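You operate a simulated robot arm through the tools that you are given. There is no shell and no other tool.

The job below is to be done with a simulated robot arm. You get a single attempt, and the scene is never put back.

TASK
Load holder 576 from the tray into magazine slot 1.
Fine: shut the cover and leave that slot at the window; leave the other controls alone.

Only the result counts: the job must be done as asked and must still hold three seconds after the hand-in. Knocking over, shifting, dropping, spilling or breaking anything else fails it. Lids that push on must go on centred and level and be pressed home; caps that screw on are set level and turned clockwise until they are tight.

THE ROBOT
A 6-joint arm with a two-finger parallel gripper, fixed in place. Base frame: the origin is on the floor under the middle of its stand, x ahead of it, y to its left, z up; the work surface is at about z = 0.86. Lengths are in m, angles in degrees, forces in N, time in s.
With the tool pointing down near the work surface it reaches from about 0.3 to 0.8 m from the base axis. Its first joint turns from -166.0 to 166.0 degrees. Payload 3.43 kg.
The tool frame sits at the grasp point between the pads (the TCP): z along the fingers, y along the line on which they close. The tips reach 0.034 m beyond it. Largest opening 0.128 m; finger width 0.024, thickness 0.012; the body of the gripper, 0.048 by 0.13 m, starts 0.096 m behind the TCP.
Orientation is that of the tool frame in the base frame, as a unit quaternion [x, y, z, w]. With the fingers straight down and closing along the base's y, the tool's x points along the base's -x, its y along +y and its z along -z.

THE INTERFACE
- The arm moves only by the tool play_rows. Its argument "plan" is a list of rows, each a list of 3 entries, a list of its own where there are three numbers: the shift along the tool's x, y, z in mm, then the turn, a rotation vector about the tool's x, y, z in degrees, then the opening, from 0 (shut) to 1 (fully open). In form: [[[tx, ty, tz], [rx, ry, rz], hand], ...]. A call has 1 to 20 rows; each row is the pose to reach, as a shift and turn from the pose commanded when the call began, along the tool's axes at that moment. Rows are played at 5 a second. More than 0.05 m and 8.6 degrees between two rows, or a gripper value outside its range, and nothing of the call is played. A pose out of reach is approached as far as the arm can. The call stops where the force on the tool passes 40 N (or 10 N more than at its start, if that is more) or the arm is blocked; 0.2 s more then pass. The fingers move at their own pace (about 0.045 m/s each) and stop on an object; they squeeze with about 43 N. The grip force told is the motor's: it shows also when the fingers shut on nothing. Time passes only in rows, and 0.2 s behind the last, so rows that repeat a pose let the fingers close. The reply holds the time, the measured pose of the TCP, the force on the tool along the base axes, the opening and the grip force, in the units named above and with some noise, with the torque about the TCP (base axes, N m) and any sound that the robot's microphone picked up, and new pictures: "show" is both (left out), scene, wrist or none.
- Cameras (640 x 400 px; columns grow to the right, rows downward): "scene" is fixed at [0.05, 0.65, 1.5843]; the picture's right is [-0.59, -0.81, 0.00], its down [-0.52, 0.38, -0.77] and it looks along [0.62, -0.45, -0.64] (base axes); focal length 331 px, centre (320, 200). "wrist" rides on the gripper at [0.076, -0.011, -0.16] in the tool frame; the picture's right is [0.15, 0.99, 0.00], its down [-0.88, 0.13, -0.46] and it looks along [-0.45, 0.07, 0.89] (tool axes); focal length 234 px, centre (320, 200).
- locate(camera, pixels): there is no depth. For up to 12 entries [column, row, z] of the newest picture of that camera ("zoom" is the newest enlarged one), the place [x, y] in the base frame at which the ray of that pixel passes the height z, good to about 0.003 m. It takes no simulated time.
- inspect(camera, box): a new picture of the part [left, top, right, bottom] of that camera's present view, enlarged. It takes no simulated time.
- finish_job(): hands the job in; it is judged then, once.

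Leave the gripper open and the arm clear of the work at the hand-in unless told otherwise.

The tools are called after "Request:" by a JSON object that holds its "fn" and its "kwargs". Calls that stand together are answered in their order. play_rows: Moves the arm, as the interface text tells. Its arguments: {"type":"object","properties":{"plan":{"type":"array","items":{"type":"array"}},"show":{"type":"string","enum":["both","scene","wrist","none"]}},"required":["plan"]} The other tools are called the same way: locate (camera, pixels) gives the place at which the rays of pixels pass given heights; inspect (camera, box) takes an enlarged picture of a part of a camera's view; finish_job () hands the job in.

At the start:

```text
t: 0.0
tcp_pos: [0.4456, 0.0686, 1.1984]
orientation: [0.0, 1.0, 0.0, 0.001]
wrist_force: [-0.4, 0.3, 0.8]
wrist_torque: [-0.03, 0.0, 0.01]
finger_gap: 0.1279
gripper_force: 0.0
```

scene: 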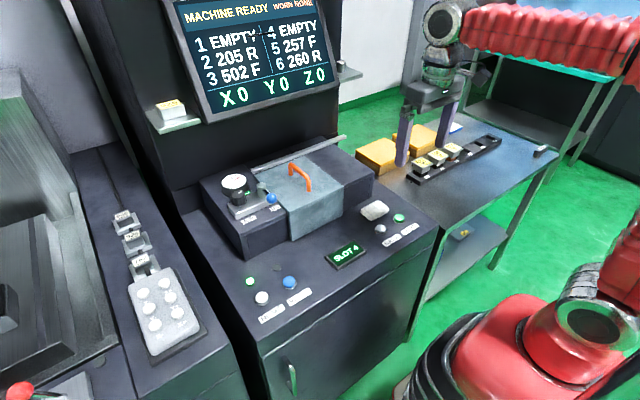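
wrist: 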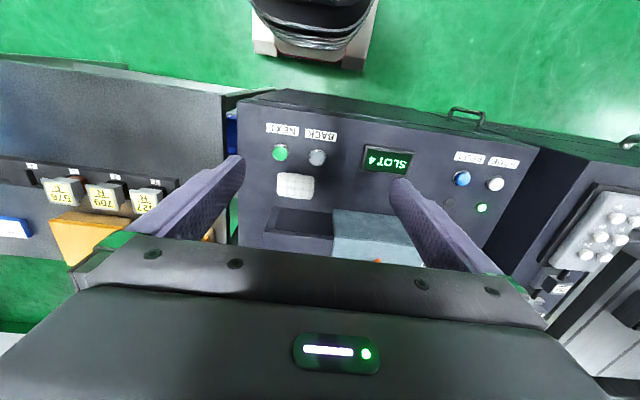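

I see a machine with a magazine cover (orange handle near scene px 300,172), a display "SLOT 4", buttons, and a tray with holders at the right (scene px 420-500, 150). I'll enlarge several areas before moving.

Request:
{"fn": "inspect", "kwargs": {"camera": "scene", "box": [340, 110, 560, 250]}}

Request:
{"fn": "inspect", "kwargs": {"camera": "scene", "box": [190, 130, 450, 330]}}

Request:
{"fn": "inspect", "kwargs": {"camera": "scene", "box": [140, 0, 360, 140]}}

Request:
{"fn": "inspect", "kwargs": {"camera": "wrist", "box": [0, 130, 240, 280]}}

Request:
{"fn": "inspect", "kwargs": {"camera": "wrist", "box": [230, 90, 540, 280]}}

```text
2.86 times, centred on (450, 180) of scene
```

zoom: 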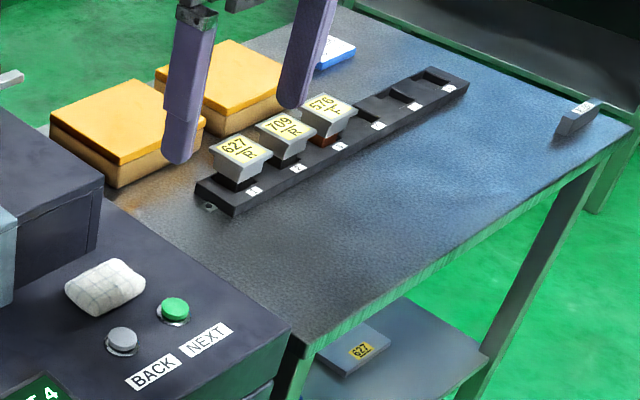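

```text
2.00 times, centred on (320, 230) of scene
```

zoom: 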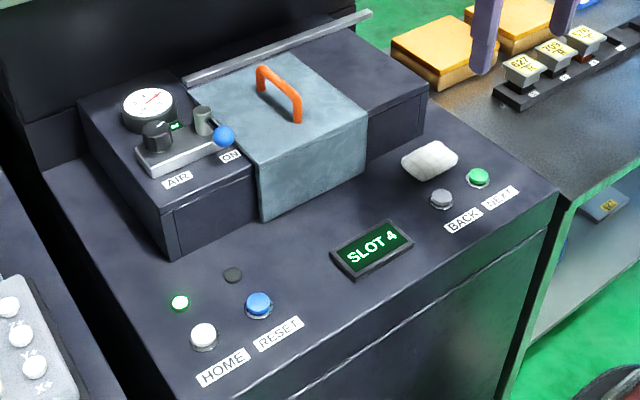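

```text
2.86 times, centred on (250, 70) of scene
```

zoom: 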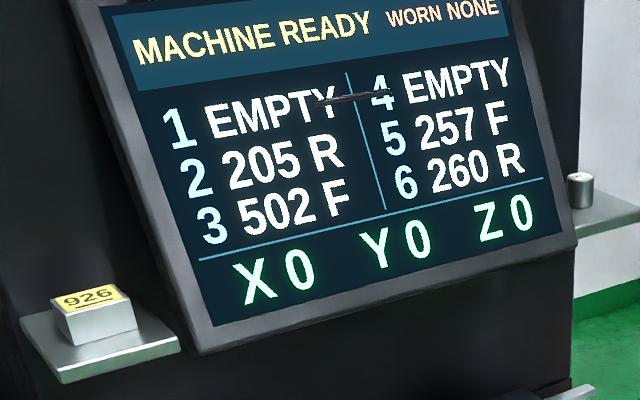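

```text
2.67 times, centred on (120, 205) of wrist
```

zoom: 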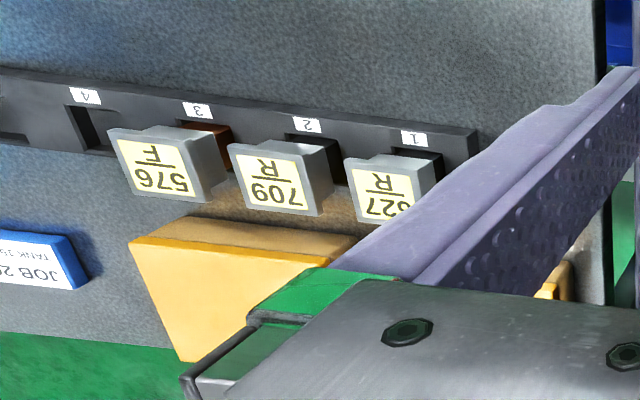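

```text
2.06 times, centred on (385, 185) of wrist
```

zoom: 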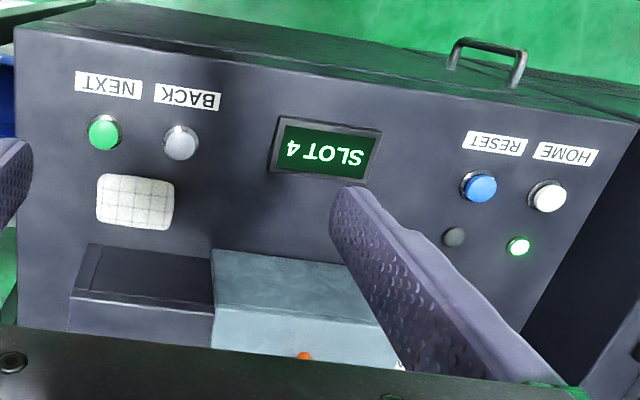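

The display shows slot 4 at the window; slot 1 is empty; holder 576 F sits in tray place 3. Next I locate the key points: buttons, display, handle, rail, tray holders.

Request:
{"fn": "locate", "kwargs": {"camera": "scene", "pixels": [[399, 217, 0.87], [380, 228, 0.87], [345, 256, 0.87], [289, 282, 0.87], [262, 297, 0.87], [250, 281, 0.87], [375, 210, 0.88], [293, 168, 1.0], [310, 185, 1.0], [294, 163, 1.05], [303, 178, 1.05], [272, 198, 0.98]]}}

Request:
{"fn": "locate", "kwargs": {"camera": "scene", "pixels": [[423, 162, 0.92], [438, 155, 0.92], [453, 148, 0.92], [416, 180, 0.87], [499, 141, 0.87], [283, 240, 0.87], [293, 241, 0.87], [370, 205, 0.87], [204, 182, 0.97], [244, 260, 0.87], [345, 137, 1.0], [282, 172, 1.0]]}}

Request:
{"fn": "locate", "kwargs": {"camera": "wrist", "pixels": [[280, 152, 0.87], [317, 157, 0.87], [386, 160, 0.87], [462, 178, 0.87], [495, 184, 0.87], [60, 200, 0.92], [104, 200, 0.92], [145, 205, 0.92], [295, 187, 0.88], [238, 98, 0.86], [536, 150, 0.86], [378, 262, 1.0]]}}

```text
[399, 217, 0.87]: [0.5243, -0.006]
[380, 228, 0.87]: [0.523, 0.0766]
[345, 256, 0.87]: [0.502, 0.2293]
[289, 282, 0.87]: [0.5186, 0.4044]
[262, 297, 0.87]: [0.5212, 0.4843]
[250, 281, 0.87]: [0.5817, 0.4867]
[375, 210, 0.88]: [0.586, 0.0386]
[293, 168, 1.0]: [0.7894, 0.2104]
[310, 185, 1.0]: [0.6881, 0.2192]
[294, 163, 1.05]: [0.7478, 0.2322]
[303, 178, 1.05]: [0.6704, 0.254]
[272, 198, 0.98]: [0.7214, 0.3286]
```

```text
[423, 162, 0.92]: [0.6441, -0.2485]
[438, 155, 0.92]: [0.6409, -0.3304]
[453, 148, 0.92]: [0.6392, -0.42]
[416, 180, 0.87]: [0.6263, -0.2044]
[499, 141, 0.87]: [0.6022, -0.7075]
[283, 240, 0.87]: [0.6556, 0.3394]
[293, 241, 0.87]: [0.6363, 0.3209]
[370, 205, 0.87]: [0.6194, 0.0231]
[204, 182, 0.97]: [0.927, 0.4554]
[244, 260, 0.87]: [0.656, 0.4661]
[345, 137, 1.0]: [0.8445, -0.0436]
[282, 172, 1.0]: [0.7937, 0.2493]
```

```text
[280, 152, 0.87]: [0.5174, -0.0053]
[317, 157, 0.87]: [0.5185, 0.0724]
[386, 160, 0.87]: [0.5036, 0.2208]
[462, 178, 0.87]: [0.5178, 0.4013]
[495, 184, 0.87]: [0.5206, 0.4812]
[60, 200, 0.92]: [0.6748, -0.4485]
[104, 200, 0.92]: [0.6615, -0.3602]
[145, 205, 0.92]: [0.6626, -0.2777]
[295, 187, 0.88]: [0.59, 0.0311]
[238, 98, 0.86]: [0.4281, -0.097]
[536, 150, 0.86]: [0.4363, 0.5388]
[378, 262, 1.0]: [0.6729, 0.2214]
```

NEXT (green) is about (0.521, -0.005), BACK (grey) about (0.521, 0.075). I'll close the fingers and move above NEXT at a safe height, then check the pictures.

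Request:
{"fn": "play_rows", "kwargs": {"plan": [[[-15, -15, 40], [0, 0, 0], 0], [[-30, -30, 80], [0, 0, 0], 0], [[-45, -45, 120], [0, 0, 0], 0], [[-60, -60, 160], [0, 0, 0], 0], [[-75.4, -73.6, 200], [0, 0, 0], 0], [[-75.4, -73.6, 238], [0, 0, 0], 0], [[-75.4, -73.6, 238], [0, 0, 0], 0]], "show": "both"}}

```text
t: 1.6
tcp_pos: [0.5213, -0.0052, 0.9611]
orientation: [0.0, 1.0, 0.001, 0.001]
wrist_force: [-0.6, 0.6, 0.3]
wrist_torque: [0.01, 0.0, 0.01]
finger_gap: 0.0002
gripper_force: 12.6
```

scene: 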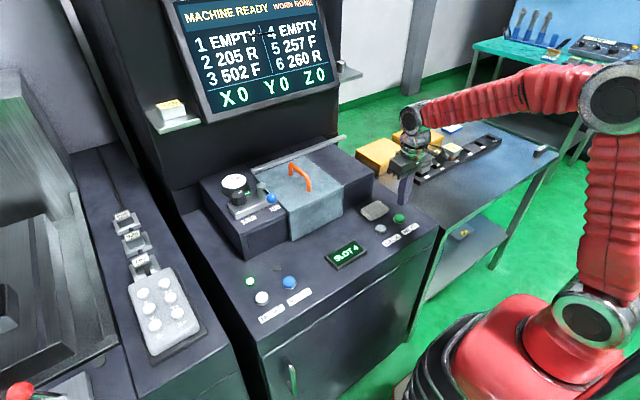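
wrist: 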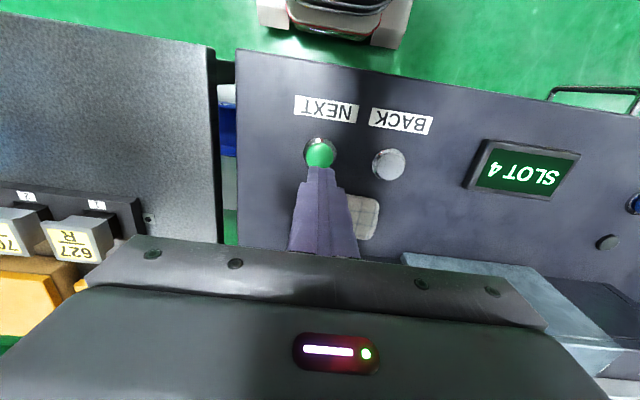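

The fingertips are now above NEXT (green at wrist px 320,152). I'll check its location from this closer view.

Request:
{"fn": "locate", "kwargs": {"camera": "wrist", "pixels": [[320, 153, 0.875], [389, 164, 0.875], [320, 153, 0.88], [320, 168, 0.927], [525, 170, 0.87]]}}

Request:
{"fn": "inspect", "kwargs": {"camera": "wrist", "box": [240, 80, 440, 270]}}

```text
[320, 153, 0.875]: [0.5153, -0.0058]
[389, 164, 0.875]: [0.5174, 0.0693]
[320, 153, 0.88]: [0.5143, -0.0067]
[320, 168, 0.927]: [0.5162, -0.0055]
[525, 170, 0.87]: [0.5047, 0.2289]
```

```text
2.11 times, centred on (340, 175) of wrist
```

zoom: 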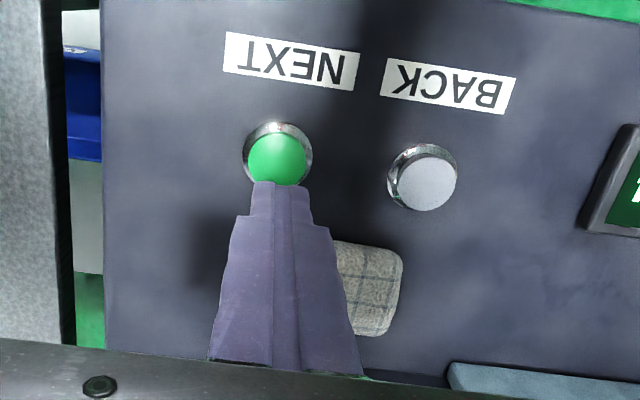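

The button centre reads about (0.518, -0.005). I'll descend gently: quickly to ~10 mm above, then 2 mm steps, watching force.

Request:
{"fn": "play_rows", "kwargs": {"plan": [[[3, 0, 20], [0, 0, 0], 0], [[3, 0, 36], [0, 0, 0], 0], [[3, 0, 40], [0, 0, 0], 0], [[3, 0, 43], [0, 0, 0], 0], [[3, 0, 46], [0, 0, 0], 0]], "show": "both"}}

```text
t: 2.8
tcp_pos: [0.5176, -0.0037, 0.9151]
orientation: [0.0, 1.0, 0.001, 0.0]
wrist_force: [-0.1, 0.1, 0.6]
wrist_torque: [-0.02, 0.01, 0.0]
finger_gap: 0.0
gripper_force: 33.4
```

scene: 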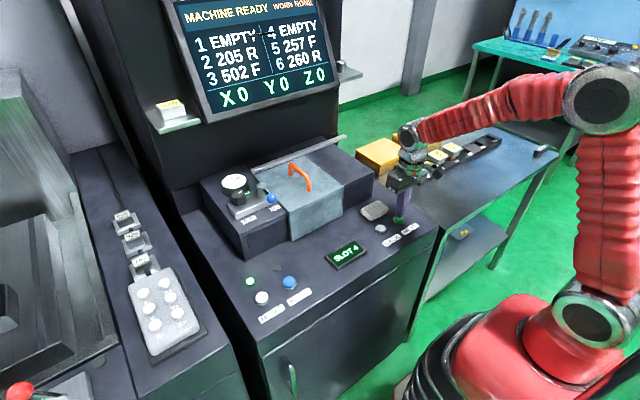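
wrist: 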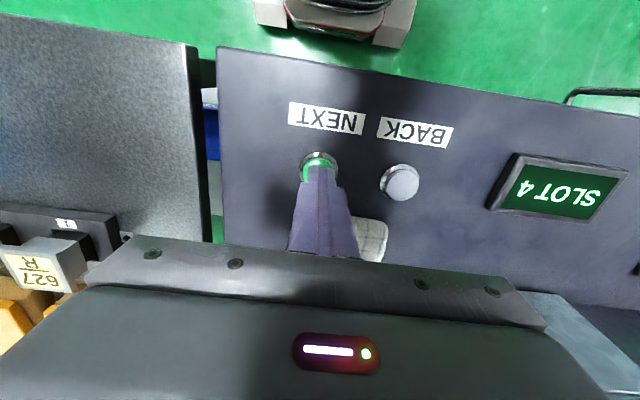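

The tips are just above the button, no contact yet (0.6 N). I'll continue down in 1.5 mm steps until I feel it.

Request:
{"fn": "play_rows", "kwargs": {"plan": [[[0, 0, 1.5], [0, 0, 0], 0], [[0, 0, 3], [0, 0, 0], 0], [[0, 0, 4.5], [0, 0, 0], 0], [[0, 0, 6], [0, 0, 0], 0], [[0, 0, 7.5], [0, 0, 0], 0]], "show": "both"}}

```text
t: 4.0
tcp_pos: [0.5183, -0.0048, 0.9079]
orientation: [0.0, 1.0, 0.001, 0.001]
wrist_force: [-0.3, 0.7, 0.7]
wrist_torque: [0.02, 0.0, 0.0]
finger_gap: 0.0001
gripper_force: 33.1
```

scene: 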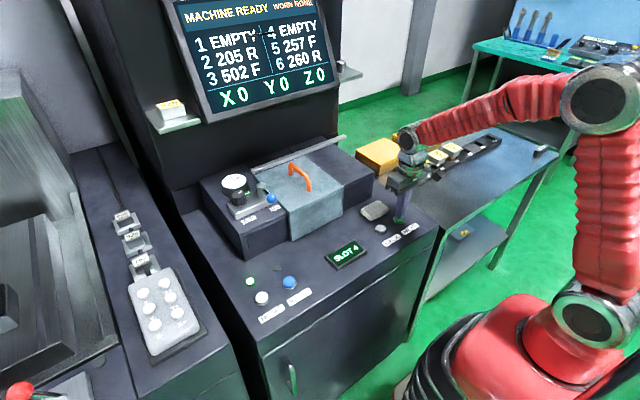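
wrist: 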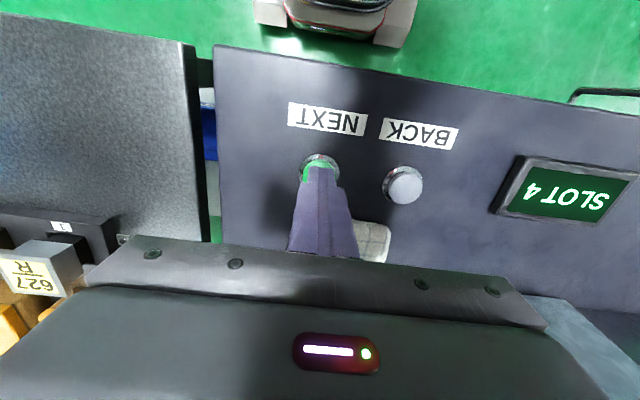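

Still no contact with the tips at about z = 0.874. I continue down in the same small steps.

Request:
{"fn": "play_rows", "kwargs": {"plan": [[[0, 0, 1.5], [0, 0, 0], 0], [[0, 0, 3], [0, 0, 0], 0], [[0, 0, 4.5], [0, 0, 0], 0], [[0, 0, 6], [0, 0, 0], 0]], "show": "wrist"}}

```text
t: 5.0
tcp_pos: [0.5194, -0.0031, 0.9021]
orientation: [0.0, 1.0, 0.001, 0.003]
wrist_force: [-0.3, -2.9, 9.9]
wrist_torque: [-0.1, 0.05, 0.04]
finger_gap: 0.0002
gripper_force: 33.6
heard: click
```

wrist: 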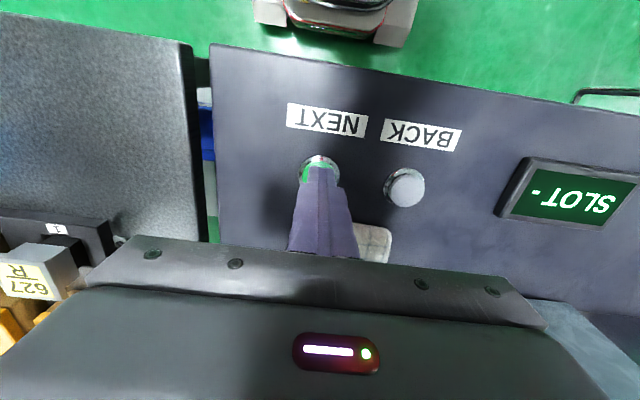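

A click; the display shows "SLOT -" (turning). I lift off 8 mm and wait for it to settle.

Request:
{"fn": "play_rows", "kwargs": {"plan": [[[0, 0, -4], [0, 0, 0], 0], [[0, 0, -9], [0, 0, 0], 0], [[0, 0, -9], [0, 0, 0], 0], [[0, 0, -9], [0, 0, 0], 0], [[0, 0, -9], [0, 0, 0], 0], [[0, 0, -9], [0, 0, 0], 0], [[0, 0, -9], [0, 0, 0], 0], [[0, 0, -9], [0, 0, 0], 0]], "show": "wrist"}}

```text
t: 6.8
tcp_pos: [0.5192, -0.0038, 0.9109]
orientation: [0.0, 1.0, 0.001, 0.001]
wrist_force: [-0.5, -0.8, 0.0]
wrist_torque: [0.01, 0.03, 0.0]
finger_gap: 0.0
gripper_force: 33.2
```

wrist: 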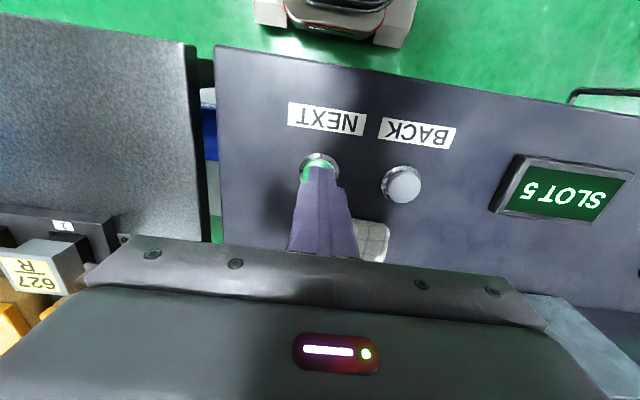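

The display reads SLOT 5, so NEXT steps up by one. I press again (9 mm down, then up) and wait, expecting SLOT 6.

Request:
{"fn": "play_rows", "kwargs": {"plan": [[[0, 0, 4], [0, 0, 0], 0], [[0, 0, 6], [0, 0, 0], 0], [[0, 0, 7.5], [0, 0, 0], 0], [[0, 0, 9], [0, 0, 0], 0], [[0, 0, 9], [0, 0, 0], 0], [[0, 0, 4], [0, 0, 0], 0], [[0, 0, 0], [0, 0, 0], 0], [[0, 0, 0], [0, 0, 0], 0], [[0, 0, 0], [0, 0, 0], 0], [[0, 0, 0], [0, 0, 0], 0], [[0, 0, 0], [0, 0, 0], 0], [[0, 0, 0], [0, 0, 0], 0], [[0, 0, 0], [0, 0, 0], 0]], "show": "wrist"}}

```text
t: 9.6
tcp_pos: [0.5186, -0.0047, 0.9105]
orientation: [0.0, 1.0, 0.001, 0.001]
wrist_force: [-0.3, 0.1, -0.1]
wrist_torque: [0.0, -0.02, 0.0]
finger_gap: 0.0
gripper_force: 32.7
heard: click
```

wrist: 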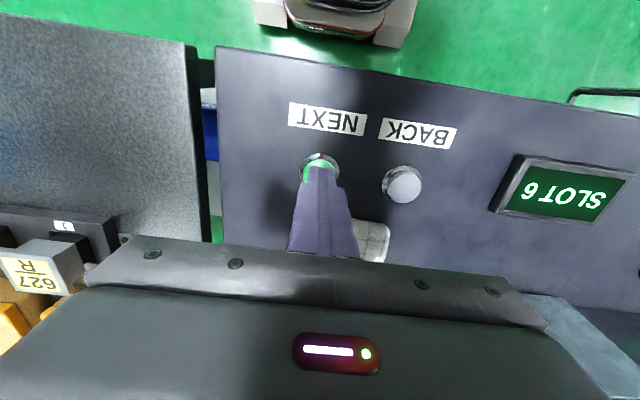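

SLOT 6 now. One more identical press should bring slot 1 to the window.

Request:
{"fn": "play_rows", "kwargs": {"plan": [[[0, 0, 4], [0, 0, 0], 0], [[0, 0, 6], [0, 0, 0], 0], [[0, 0, 7.5], [0, 0, 0], 0], [[0, 0, 9], [0, 0, 0], 0], [[0, 0, 9], [0, 0, 0], 0], [[0, 0, 4], [0, 0, 0], 0], [[0, 0, 0], [0, 0, 0], 0], [[0, 0, 0], [0, 0, 0], 0], [[0, 0, 0], [0, 0, 0], 0], [[0, 0, 0], [0, 0, 0], 0], [[0, 0, 0], [0, 0, 0], 0], [[0, 0, 0], [0, 0, 0], 0], [[0, 0, 0], [0, 0, 0], 0]], "show": "both"}}

```text
t: 12.4
tcp_pos: [0.5188, -0.0046, 0.9107]
orientation: [-0.001, 1.0, 0.001, 0.001]
wrist_force: [-0.3, -1.2, -0.3]
wrist_torque: [0.0, -0.01, 0.0]
finger_gap: 0.0
gripper_force: 33.1
heard: click
```

scene: 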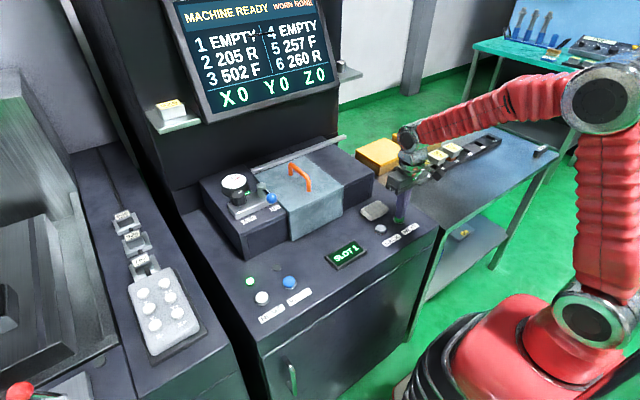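
wrist: 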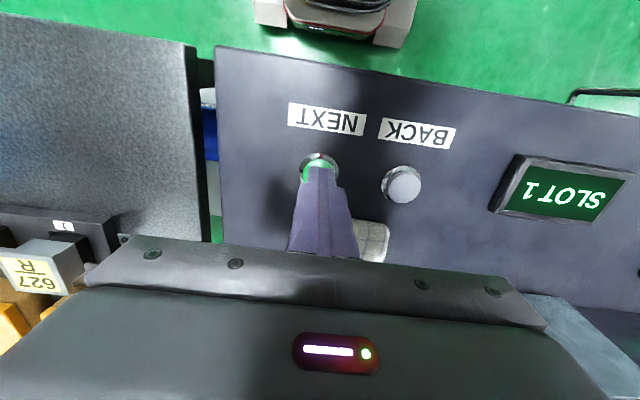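

Display shows SLOT 1. Now I lift and move back to about (0.40, 0.20, 1.20), tilting 24° so the wrist camera looks at the magazine cover.

Request:
{"fn": "play_rows", "kwargs": {"plan": [[[0, 0, -45], [0, 0, 0], 0], [[15, 26, -80], [0, -3, 0], 0], [[30, 52, -110], [0, -6, 0], 0], [[45, 78, -140], [0, -9, 0], 0], [[60, 104, -170], [0, -12, 0], 0], [[75, 130, -200], [0, -15, 0], 0], [[90, 156, -230], [0, -18, 0], 0.2], [[105, 182, -260], [0, -21, 0], 0.5], [[119, 205, -289], [0, -24, 0], 0.8], [[119, 205, -289], [0, -24, 0], 1], [[119, 205, -289], [0, -24, 0], 1]], "show": "both"}}

```text
t: 14.8
tcp_pos: [0.3986, 0.1998, 1.1991]
orientation: [0.0, 0.978, 0.001, 0.208]
wrist_force: [-0.4, -1.0, 0.1]
wrist_torque: [-0.01, -0.02, 0.03]
finger_gap: 0.1003
gripper_force: 0.0
```

scene: 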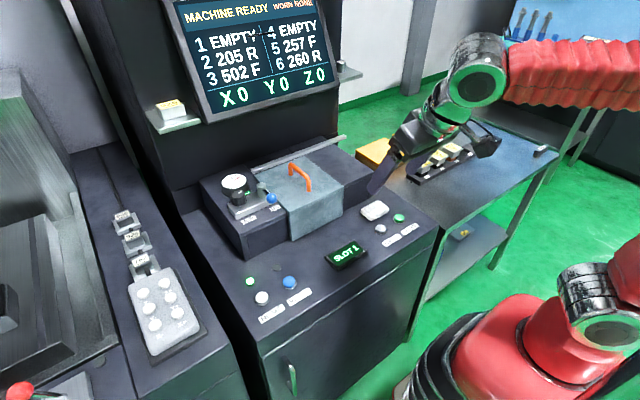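
wrist: 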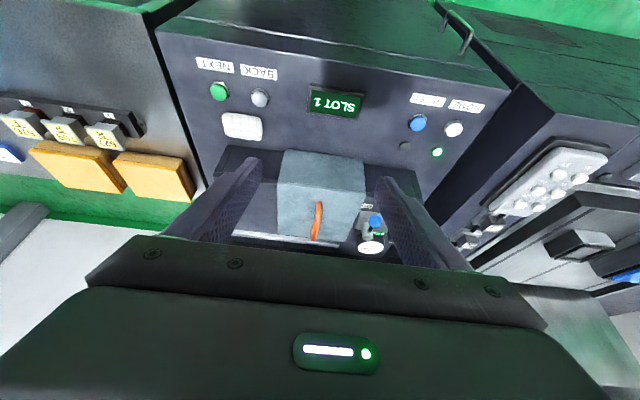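

I now see the cover from above with the orange handle (wrist px ~317,220), lying along the front-back line. Enlarging it.

Request:
{"fn": "inspect", "kwargs": {"camera": "wrist", "box": [190, 130, 450, 270]}}

Request:
{"fn": "inspect", "kwargs": {"camera": "scene", "box": [190, 120, 390, 260]}}

Request:
{"fn": "locate", "kwargs": {"camera": "wrist", "pixels": [[318, 204, 1.0], [314, 238, 1.0], [318, 204, 0.97], [314, 238, 0.97], [318, 204, 1.03], [314, 238, 1.03], [284, 152, 0.97], [362, 158, 0.97], [277, 184, 0.97], [363, 190, 0.97], [277, 184, 0.87], [363, 190, 0.87]]}}

```text
2.46 times, centred on (320, 200) of wrist
```

zoom: 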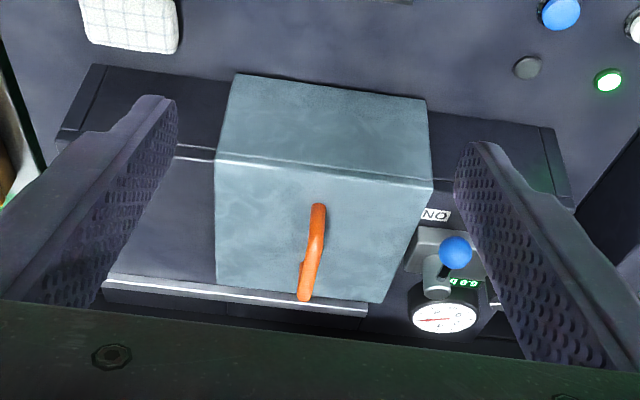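

```text
2.86 times, centred on (290, 190) of scene
```

zoom: 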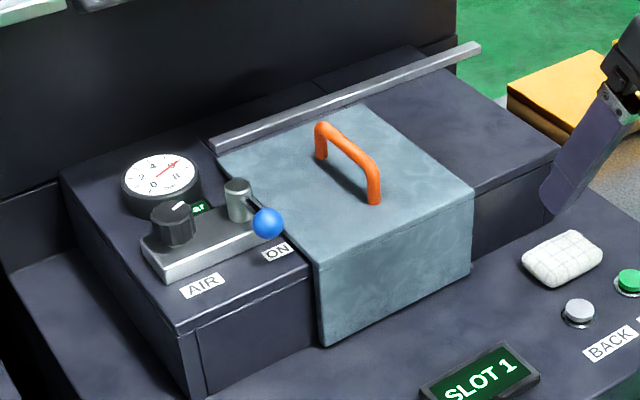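

```text
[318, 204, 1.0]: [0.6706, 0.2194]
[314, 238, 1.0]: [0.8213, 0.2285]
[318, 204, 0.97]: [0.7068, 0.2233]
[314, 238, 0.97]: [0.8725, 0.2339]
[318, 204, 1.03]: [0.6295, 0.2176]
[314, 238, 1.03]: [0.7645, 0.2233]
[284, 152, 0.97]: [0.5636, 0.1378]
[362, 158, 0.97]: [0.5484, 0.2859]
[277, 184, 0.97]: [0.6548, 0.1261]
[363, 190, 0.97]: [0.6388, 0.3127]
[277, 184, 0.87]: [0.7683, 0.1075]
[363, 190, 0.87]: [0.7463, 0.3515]
```

The rail runs from the cover's left edge to the right (-y), so the cover seems to slide right. I'll compute heights by intersecting rays from both cameras on the same features: handle ends, cover edges.

Request:
{"fn": "locate", "kwargs": {"camera": "scene", "pixels": [[290.7, 163.8, 1.0], [308.2, 177.8, 1.0], [290.7, 175.3, 1.0], [308.9, 190.7, 1.0], [288.3, 212.7, 1.0], [343.1, 186.5, 1.0], [291.7, 240.7, 0.87], [342.4, 215.2, 0.87], [263, 172, 1.0], [355, 136, 1.0]]}}

Request:
{"fn": "locate", "kwargs": {"camera": "wrist", "pixels": [[318.8, 202.8, 1.0], [313.5, 239.8, 1.0], [277.7, 182.9, 1.0], [365.5, 194.7, 1.0], [286.3, 148.8, 0.87], [363.5, 159, 0.87], [233, 234, 1.0], [338, 247, 1.0]]}}

```text
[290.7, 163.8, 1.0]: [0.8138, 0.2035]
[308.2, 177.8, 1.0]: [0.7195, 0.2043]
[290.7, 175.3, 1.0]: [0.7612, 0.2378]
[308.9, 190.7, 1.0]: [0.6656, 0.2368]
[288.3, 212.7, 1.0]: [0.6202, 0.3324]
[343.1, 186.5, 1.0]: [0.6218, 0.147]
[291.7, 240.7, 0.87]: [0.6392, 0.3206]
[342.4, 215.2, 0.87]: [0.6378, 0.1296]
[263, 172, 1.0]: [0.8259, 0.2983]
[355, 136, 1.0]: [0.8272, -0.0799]
```

```text
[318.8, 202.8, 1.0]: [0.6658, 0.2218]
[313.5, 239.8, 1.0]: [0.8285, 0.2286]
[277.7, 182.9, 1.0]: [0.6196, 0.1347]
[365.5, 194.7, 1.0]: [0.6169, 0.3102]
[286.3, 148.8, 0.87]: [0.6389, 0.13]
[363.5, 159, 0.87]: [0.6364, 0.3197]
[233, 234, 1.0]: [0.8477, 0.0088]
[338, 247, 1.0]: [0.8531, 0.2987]
```

Worked out: cover front at x≈0.64, y 0.13–0.32, top z≈0.98; handle bar along x from 0.69 to 0.785 at y≈0.223, top z≈1.025. I'll check the white pad's extent to be sure the sliding cover front clears it.

Request:
{"fn": "inspect", "kwargs": {"camera": "wrist", "box": [180, 70, 400, 200]}}

Request:
{"fn": "locate", "kwargs": {"camera": "wrist", "pixels": [[226, 136, 0.87], [261, 140, 0.87], [261, 140, 0.885], [223, 115, 0.87], [262, 118, 0.87], [228, 147, 0.87], [417, 200, 0.97], [233, 147, 0.97]]}}

Request:
{"fn": "inspect", "kwargs": {"camera": "scene", "box": [320, 160, 440, 240]}}

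```text
2.91 times, centred on (290, 135) of wrist
```

zoom: 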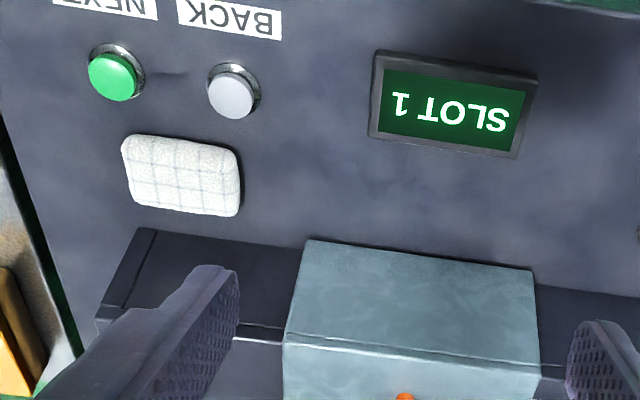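

```text
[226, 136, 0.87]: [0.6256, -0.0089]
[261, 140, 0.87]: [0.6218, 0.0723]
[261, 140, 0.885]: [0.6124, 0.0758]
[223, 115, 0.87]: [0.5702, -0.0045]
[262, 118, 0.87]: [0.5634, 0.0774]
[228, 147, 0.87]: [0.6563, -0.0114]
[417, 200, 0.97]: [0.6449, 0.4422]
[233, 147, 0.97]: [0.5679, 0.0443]
```

```text
5.00 times, centred on (380, 200) of scene
```

zoom: 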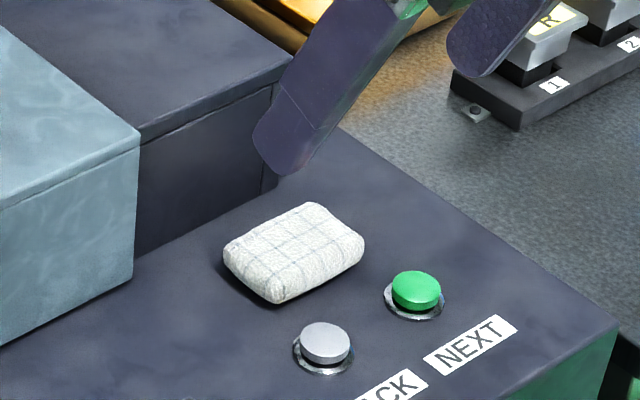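

The pad's far edge is x≈0.62, clear of the cover front (0.638). Now I straighten the tool and move above the handle line at about (0.60, 0.223, 1.20).

Request:
{"fn": "play_rows", "kwargs": {"plan": [[[-30, 4, 13.5], [0, 4, 0], 0.6], [[-61, 8, 27], [0, 8, 0], 0.5], [[-91.5, 12, 40.5], [0, 12, 0], 0.5], [[-122, 16, 54], [0, 16, 0], 0.5], [[-152.5, 20, 68], [0, 20, 0], 0.5], [[-183, 23, 81.5], [0, 24, 0], 0.5], [[-183, 23, 81.5], [0, 24, 0], 0.5]], "show": "both"}}

```text
t: 16.4
tcp_pos: [0.6001, 0.2231, 1.2005]
orientation: [0.0, 1.0, 0.001, 0.0]
wrist_force: [-0.8, -0.1, -0.3]
wrist_torque: [-0.01, -0.04, 0.02]
finger_gap: 0.0642
gripper_force: 0.0
```

scene: 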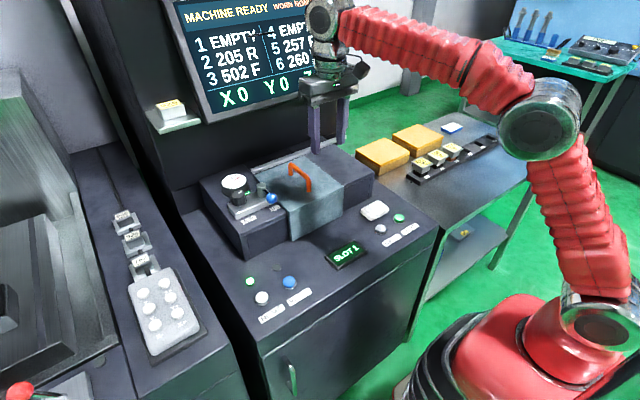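
wrist: 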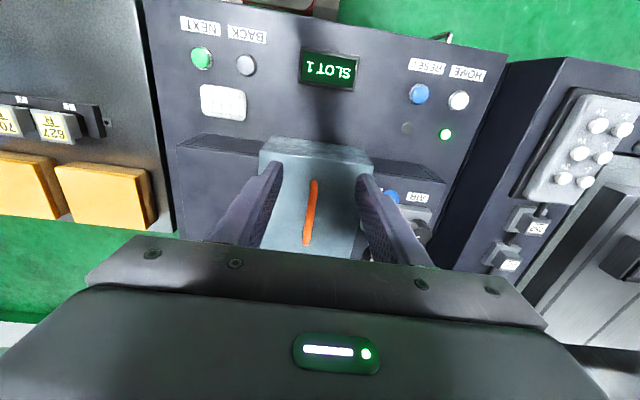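

The handle lies between the fingers' planes (wrist px 315,181 to 307,245). I'll refine its position and check where the monitor above might be, to keep the arm clear.

Request:
{"fn": "locate", "kwargs": {"camera": "wrist", "pixels": [[314, 181, 1.02], [307, 244, 1.02], [314, 181, 0.98]]}}

Request:
{"fn": "locate", "kwargs": {"camera": "scene", "pixels": [[212, 122, 1.1], [340, 88, 1.1], [212, 122, 1.2], [340, 88, 1.2], [150, 165, 0.98], [338, 87, 1.0], [212, 122, 1.3], [340, 88, 1.3]]}}

Request:
{"fn": "inspect", "kwargs": {"camera": "scene", "box": [130, 60, 390, 220]}}

```text
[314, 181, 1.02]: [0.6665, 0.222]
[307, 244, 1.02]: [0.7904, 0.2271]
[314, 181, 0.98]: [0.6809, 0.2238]
```

```text
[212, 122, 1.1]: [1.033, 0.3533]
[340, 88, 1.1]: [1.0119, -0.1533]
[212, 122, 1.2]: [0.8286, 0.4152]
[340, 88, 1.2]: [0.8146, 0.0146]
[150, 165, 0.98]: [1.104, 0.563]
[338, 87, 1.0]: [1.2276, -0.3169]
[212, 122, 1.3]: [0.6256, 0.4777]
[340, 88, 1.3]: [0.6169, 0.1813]
```

```text
2.46 times, centred on (260, 140) of scene
```

zoom: 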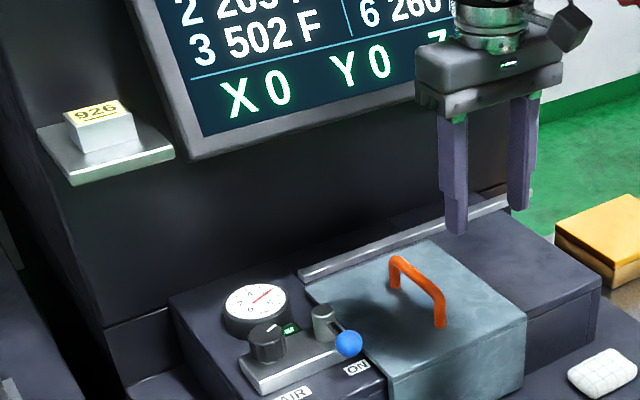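

The wall/monitor is at x≳0.88, so there's room. I move above the handle to (0.735, 0.224, 1.07) with the hand half open.

Request:
{"fn": "play_rows", "kwargs": {"plan": [[[-35, 0, 30], [0, 0, 0], 0.45], [[-70, 0, 60], [0, 0, 0], 0.45], [[-105, 1, 90], [0, 0, 0], 0.45], [[-135, 1, 110], [0, 0, 0], 0.45], [[-135, 1, 130], [0, 0, 0], 0.45], [[-135, 1, 130], [0, 0, 0], 0.45]], "show": "both"}}

```text
t: 17.8
tcp_pos: [0.7284, 0.2223, 1.0782]
orientation: [0.0, 1.0, 0.0, 0.001]
wrist_force: [-0.4, 0.3, -0.1]
wrist_torque: [-0.01, -0.01, -0.01]
finger_gap: 0.0577
gripper_force: 0.1
out of reach, approached as far as the arm can: row 4, 5, 6
```

scene: 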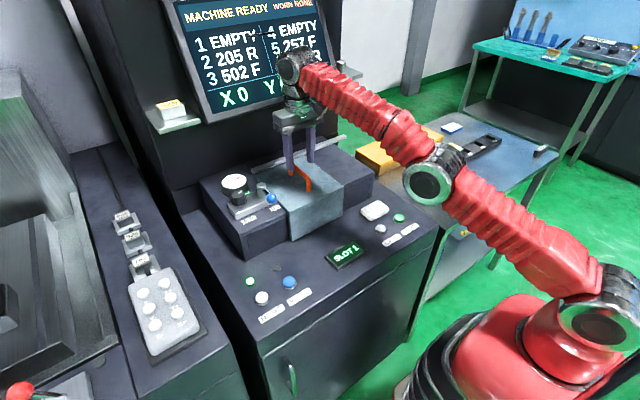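
wrist: 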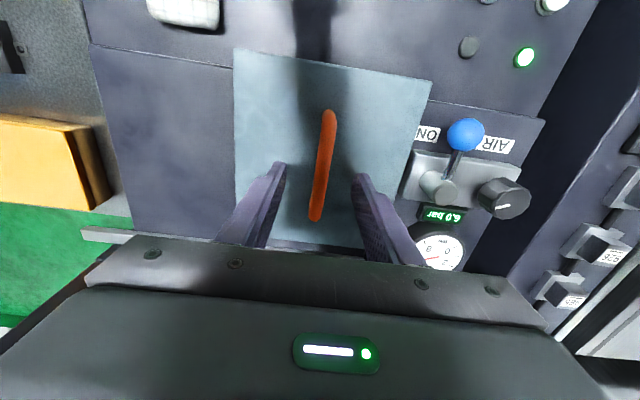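

Reach is limited here to about x=0.73 at this height. The handle spans x 0.69–0.785, so gripping it at x≈0.715 suffices. Checking the handle position in this closer view.

Request:
{"fn": "locate", "kwargs": {"camera": "wrist", "pixels": [[328, 114, 1.02], [315, 217, 1.02], [328, 114, 0.98], [322, 165, 1.02], [234, 50, 0.98], [430, 80, 0.98], [238, 195, 0.98], [88, 46, 0.98]]}}

Request:
{"fn": "inspect", "kwargs": {"camera": "wrist", "box": [80, 20, 560, 280]}}

```text
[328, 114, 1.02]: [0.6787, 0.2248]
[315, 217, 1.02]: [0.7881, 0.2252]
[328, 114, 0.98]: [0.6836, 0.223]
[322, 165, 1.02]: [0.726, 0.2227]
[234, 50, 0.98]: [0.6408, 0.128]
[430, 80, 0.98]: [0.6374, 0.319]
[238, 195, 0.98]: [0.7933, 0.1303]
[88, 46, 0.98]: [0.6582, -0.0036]
```

```text
1.33 times, centred on (320, 150) of wrist
```

zoom: 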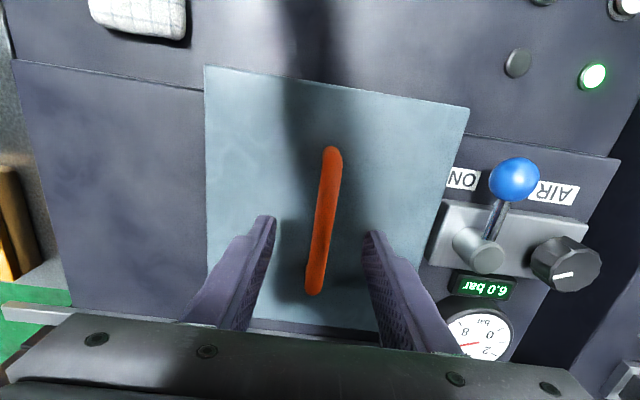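

I move back ~18 mm in x and stay at height to get a reachable commanded pose and see how commands map.

Request:
{"fn": "play_rows", "kwargs": {"plan": [[[18, 0, 0], [0, 0, 0], 0.45], [[18, 0, 0], [0, 0, 0], 0.45]], "show": "none"}}

```text
t: 18.4
tcp_pos: [0.7107, 0.2225, 1.0773]
orientation: [-0.002, 1.0, 0.001, 0.001]
wrist_force: [0.4, 0.0, -0.3]
wrist_torque: [-0.01, -0.03, -0.04]
finger_gap: 0.0578
gripper_force: 0.1
```

Commands are relative to the reached pose. Now I lower 48 mm so the pads surround the handle bar (tips at ~0.995, above the cover at 0.98).

Request:
{"fn": "play_rows", "kwargs": {"plan": [[[-3, 1, 16], [0, 0, 0], 0.45], [[-3, 1, 32], [0, 0, 0], 0.45], [[-3, 1, 42], [0, 0, 0], 0.45], [[-3, 1, 48], [0, 0, 0], 0.45], [[-3, 1, 48], [0, 0, 0], 0.45]], "show": "both"}}

```text
t: 19.6
tcp_pos: [0.7136, 0.2241, 1.0286]
orientation: [0.001, 1.0, 0.001, 0.001]
wrist_force: [-0.2, -0.7, -0.1]
wrist_torque: [0.03, 0.01, -0.02]
finger_gap: 0.0575
gripper_force: 0.1
```

scene: 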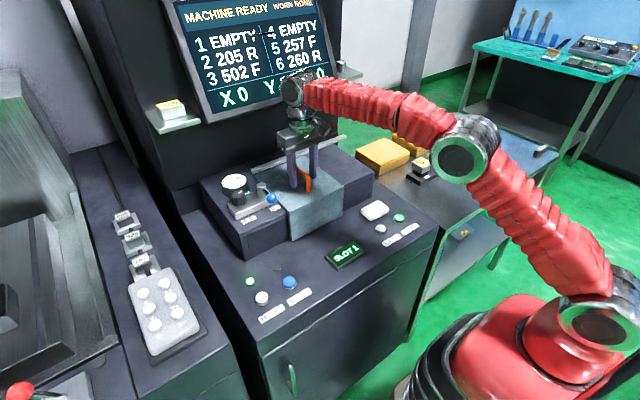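
wrist: 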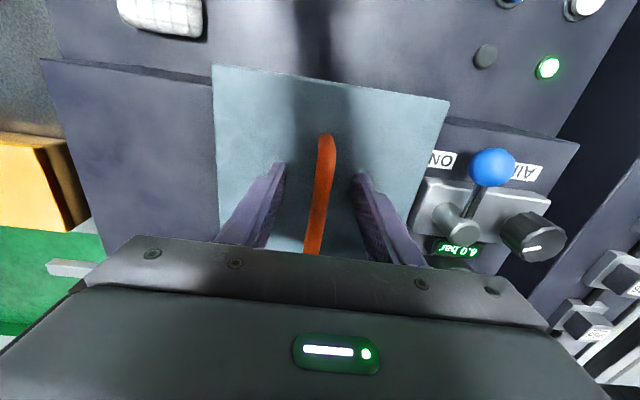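

The handle is between the fingers. I close the hand on it.

Request:
{"fn": "play_rows", "kwargs": {"plan": [[[0, 0, 0], [0, 0, 0], 0.2], [[0, 0, 0], [0, 0, 0], 0.0], [[0, 0, 0], [0, 0, 0], 0.0], [[0, 0, 0], [0, 0, 0], 0.0]], "show": "wrist"}}

```text
t: 20.6
tcp_pos: [0.7151, 0.2236, 1.0298]
orientation: [0.0, 1.0, 0.001, 0.001]
wrist_force: [0.4, 3.1, -0.9]
wrist_torque: [0.01, -0.35, 0.01]
finger_gap: 0.0138
gripper_force: 39.2
```

wrist: 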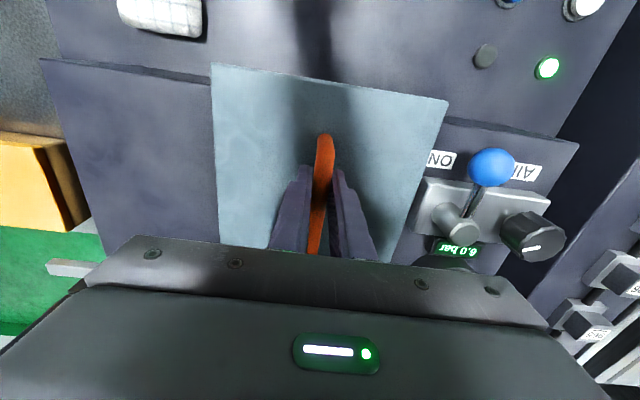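

The handle is held (gap 13.8 mm). Now I try sliding the cover toward -y slowly, 10 mm per row, for 60 mm first.

Request:
{"fn": "play_rows", "kwargs": {"plan": [[[0, -5, 0], [0, 0, 0], 0], [[0, -12, 0], [0, 0, 0], 0], [[0, -20, 0], [0, 0, 0], 0], [[0, -30, 0], [0, 0, 0], 0], [[0, -40, 0], [0, 0, 0], 0], [[0, -50, 0], [0, 0, 0], 0], [[0, -60, 0], [0, 0, 0], 0]], "show": "both"}}

```text
t: 22.2
tcp_pos: [0.7153, 0.1647, 1.0298]
orientation: [0.001, 1.0, 0.001, 0.002]
wrist_force: [2.6, 2.7, -0.4]
wrist_torque: [0.02, -0.16, -0.05]
finger_gap: 0.0136
gripper_force: 44.6
```

scene: 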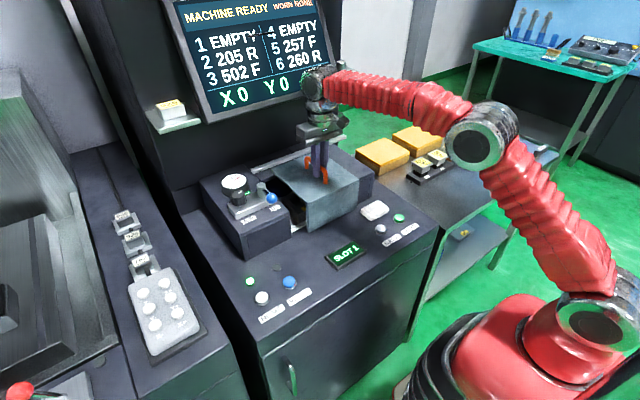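
wrist: 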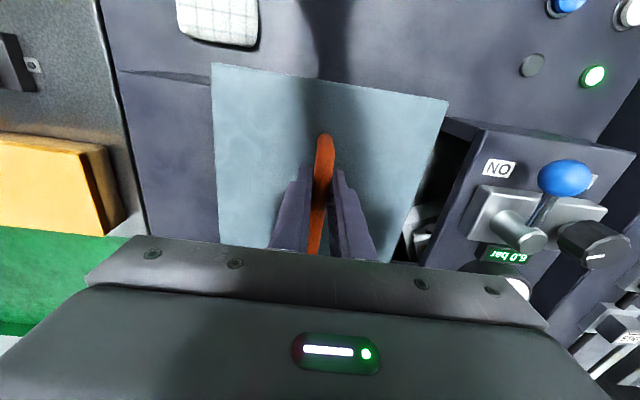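

The cover slides freely to the right. I continue another 70 mm.

Request:
{"fn": "play_rows", "kwargs": {"plan": [[[0, -10, 0], [0, 0, 0], 0], [[0, -22, 0], [0, 0, 0], 0], [[0, -34, 0], [0, 0, 0], 0], [[0, -46, 0], [0, 0, 0], 0], [[0, -58, 0], [0, 0, 0], 0], [[0, -70, 0], [0, 0, 0], 0]], "show": "both"}}

```text
t: 23.6
tcp_pos: [0.7131, 0.0928, 1.029]
orientation: [0.0, 1.0, 0.001, 0.001]
wrist_force: [3.8, 1.9, -1.2]
wrist_torque: [-0.01, -0.41, 0.03]
finger_gap: 0.0136
gripper_force: 45.1
```

scene: 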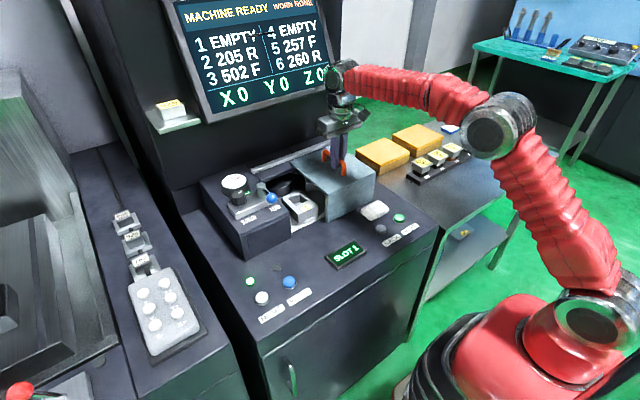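
wrist: 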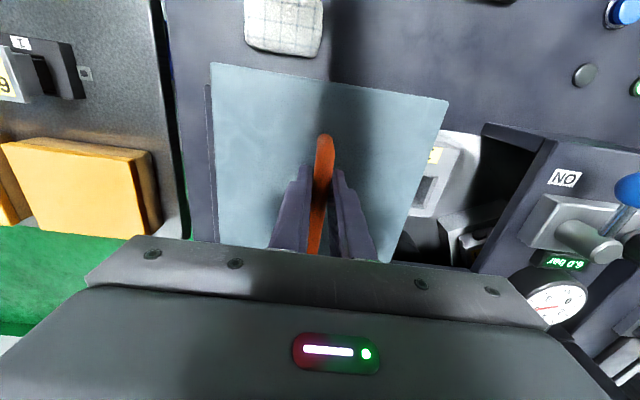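

The window opens; a white slot pocket is seen at scene px (300,208). I continue toward the end of the travel, up to 65 mm in smaller steps, stopping if blocked.

Request:
{"fn": "play_rows", "kwargs": {"plan": [[[0, -10, 0], [0, 0, 0], 0], [[0, -20, 0], [0, 0, 0], 0], [[0, -30, 0], [0, 0, 0], 0], [[0, -40, 0], [0, 0, 0], 0], [[0, -48, 0], [0, 0, 0], 0], [[0, -54, 0], [0, 0, 0], 0], [[0, -60, 0], [0, 0, 0], 0]], "show": "both"}}

```text
t: 25.2
tcp_pos: [0.7156, 0.0344, 1.0287]
orientation: [0.0, 1.0, 0.003, 0.0]
wrist_force: [0.6, 9.4, -8.5]
wrist_torque: [0.08, -0.8, -0.2]
finger_gap: 0.0136
gripper_force: 44.9
```

scene: 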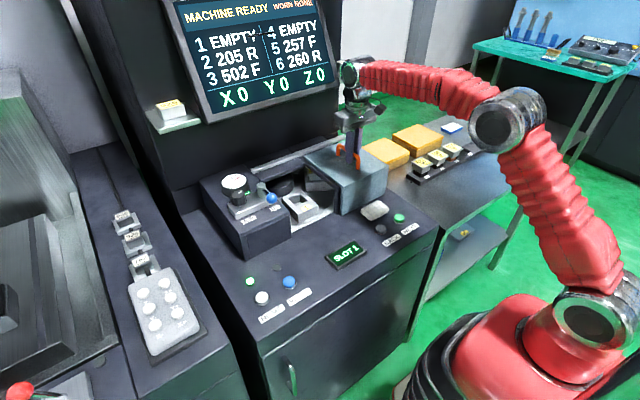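
wrist: 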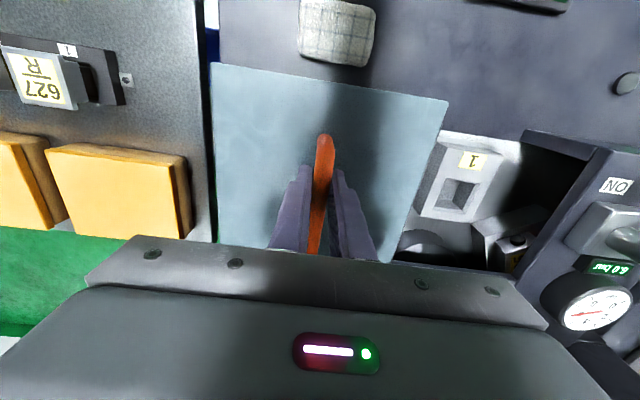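

Resistance rises to ~9 N: the cover is at its end stop, and the pocket labelled "1" is exposed. I release and lift straight up.

Request:
{"fn": "play_rows", "kwargs": {"plan": [[[0, 1, 0], [0, 0, 0], 0.2], [[0, 1, 0], [0, 0, 0], 0.4], [[0, 1, 0], [0, 0, 0], 0.45], [[0, 1, -20], [0, 0, 0], 0.45], [[0, 1, -50], [0, 0, 0], 0.45], [[0, 1, -90], [0, 0, 0], 0.45]], "show": "both"}}

```text
t: 26.6
tcp_pos: [0.7134, 0.0347, 1.12]
orientation: [-0.001, 1.0, 0.001, 0.0]
wrist_force: [0.0, 0.8, 0.0]
wrist_torque: [-0.01, 0.0, -0.01]
finger_gap: 0.0576
gripper_force: 0.0
```

scene: 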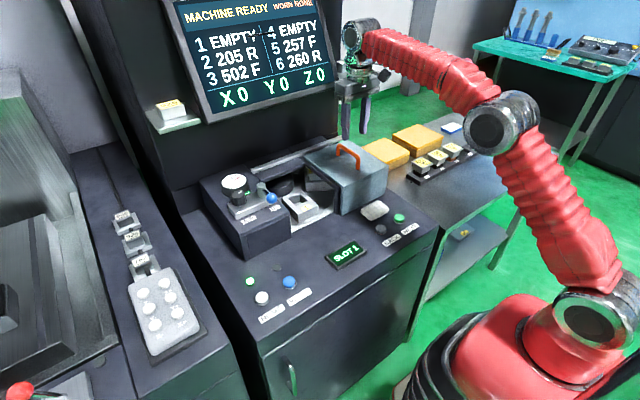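
wrist: 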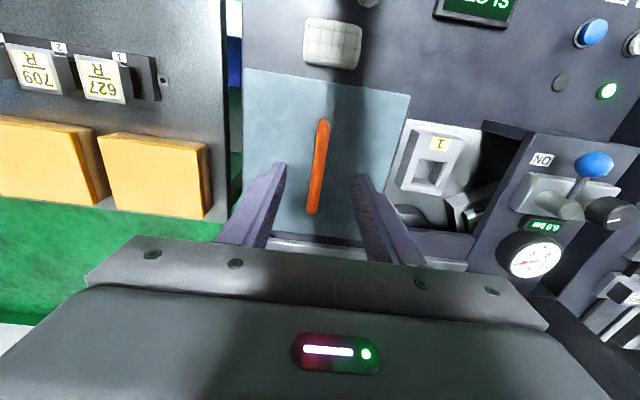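

Cover open. Now I move the camera over the pocket: to about (0.60, 0.24, 1.18).

Request:
{"fn": "play_rows", "kwargs": {"plan": [[[19, 34, -10], [0, 0, 0], 0.7], [[38, 68, -20], [0, 0, 0], 0.9], [[57, 102, -30], [0, 0, 0], 1], [[76, 136, -40], [0, 0, 0], 1], [[95, 170, -50], [0, 0, 0], 1], [[113, 205, -60], [0, 0, 0], 1], [[113, 205, -60], [0, 0, 0], 1]], "show": "both"}}

Request:
{"fn": "inspect", "kwargs": {"camera": "wrist", "box": [200, 100, 480, 270]}}

Request:
{"fn": "inspect", "kwargs": {"camera": "scene", "box": [220, 150, 380, 270]}}

```text
t: 28.2
tcp_pos: [0.6008, 0.2401, 1.1809]
orientation: [-0.001, 1.0, 0.0, 0.001]
wrist_force: [0.0, -1.0, -0.6]
wrist_torque: [0.02, 0.03, 0.0]
finger_gap: 0.128
gripper_force: 0.1
```

scene: 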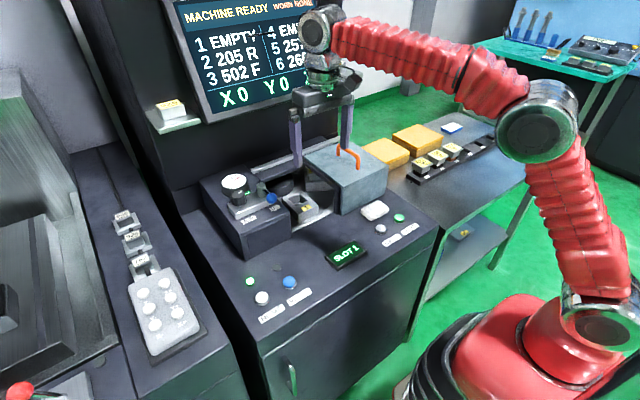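
wrist: 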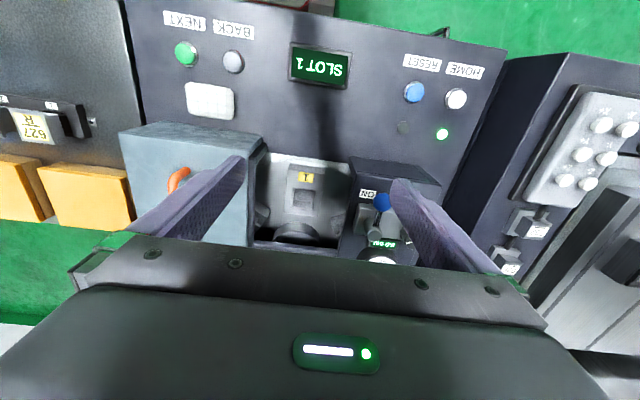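

```text
2.29 times, centred on (340, 185) of wrist
```

zoom: 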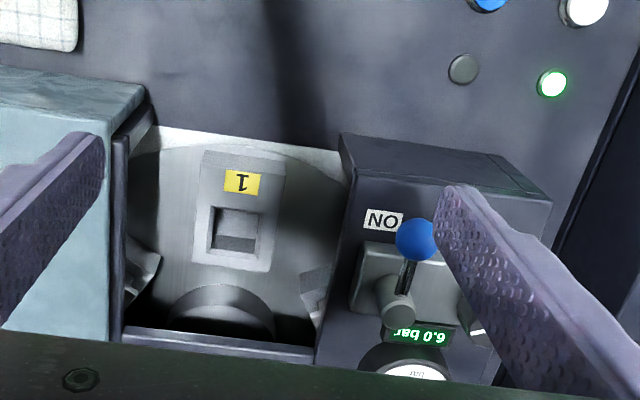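

```text
3.33 times, centred on (300, 210) of scene
```

zoom: 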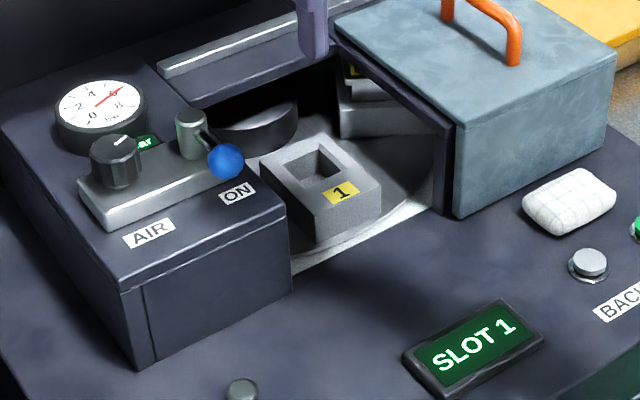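

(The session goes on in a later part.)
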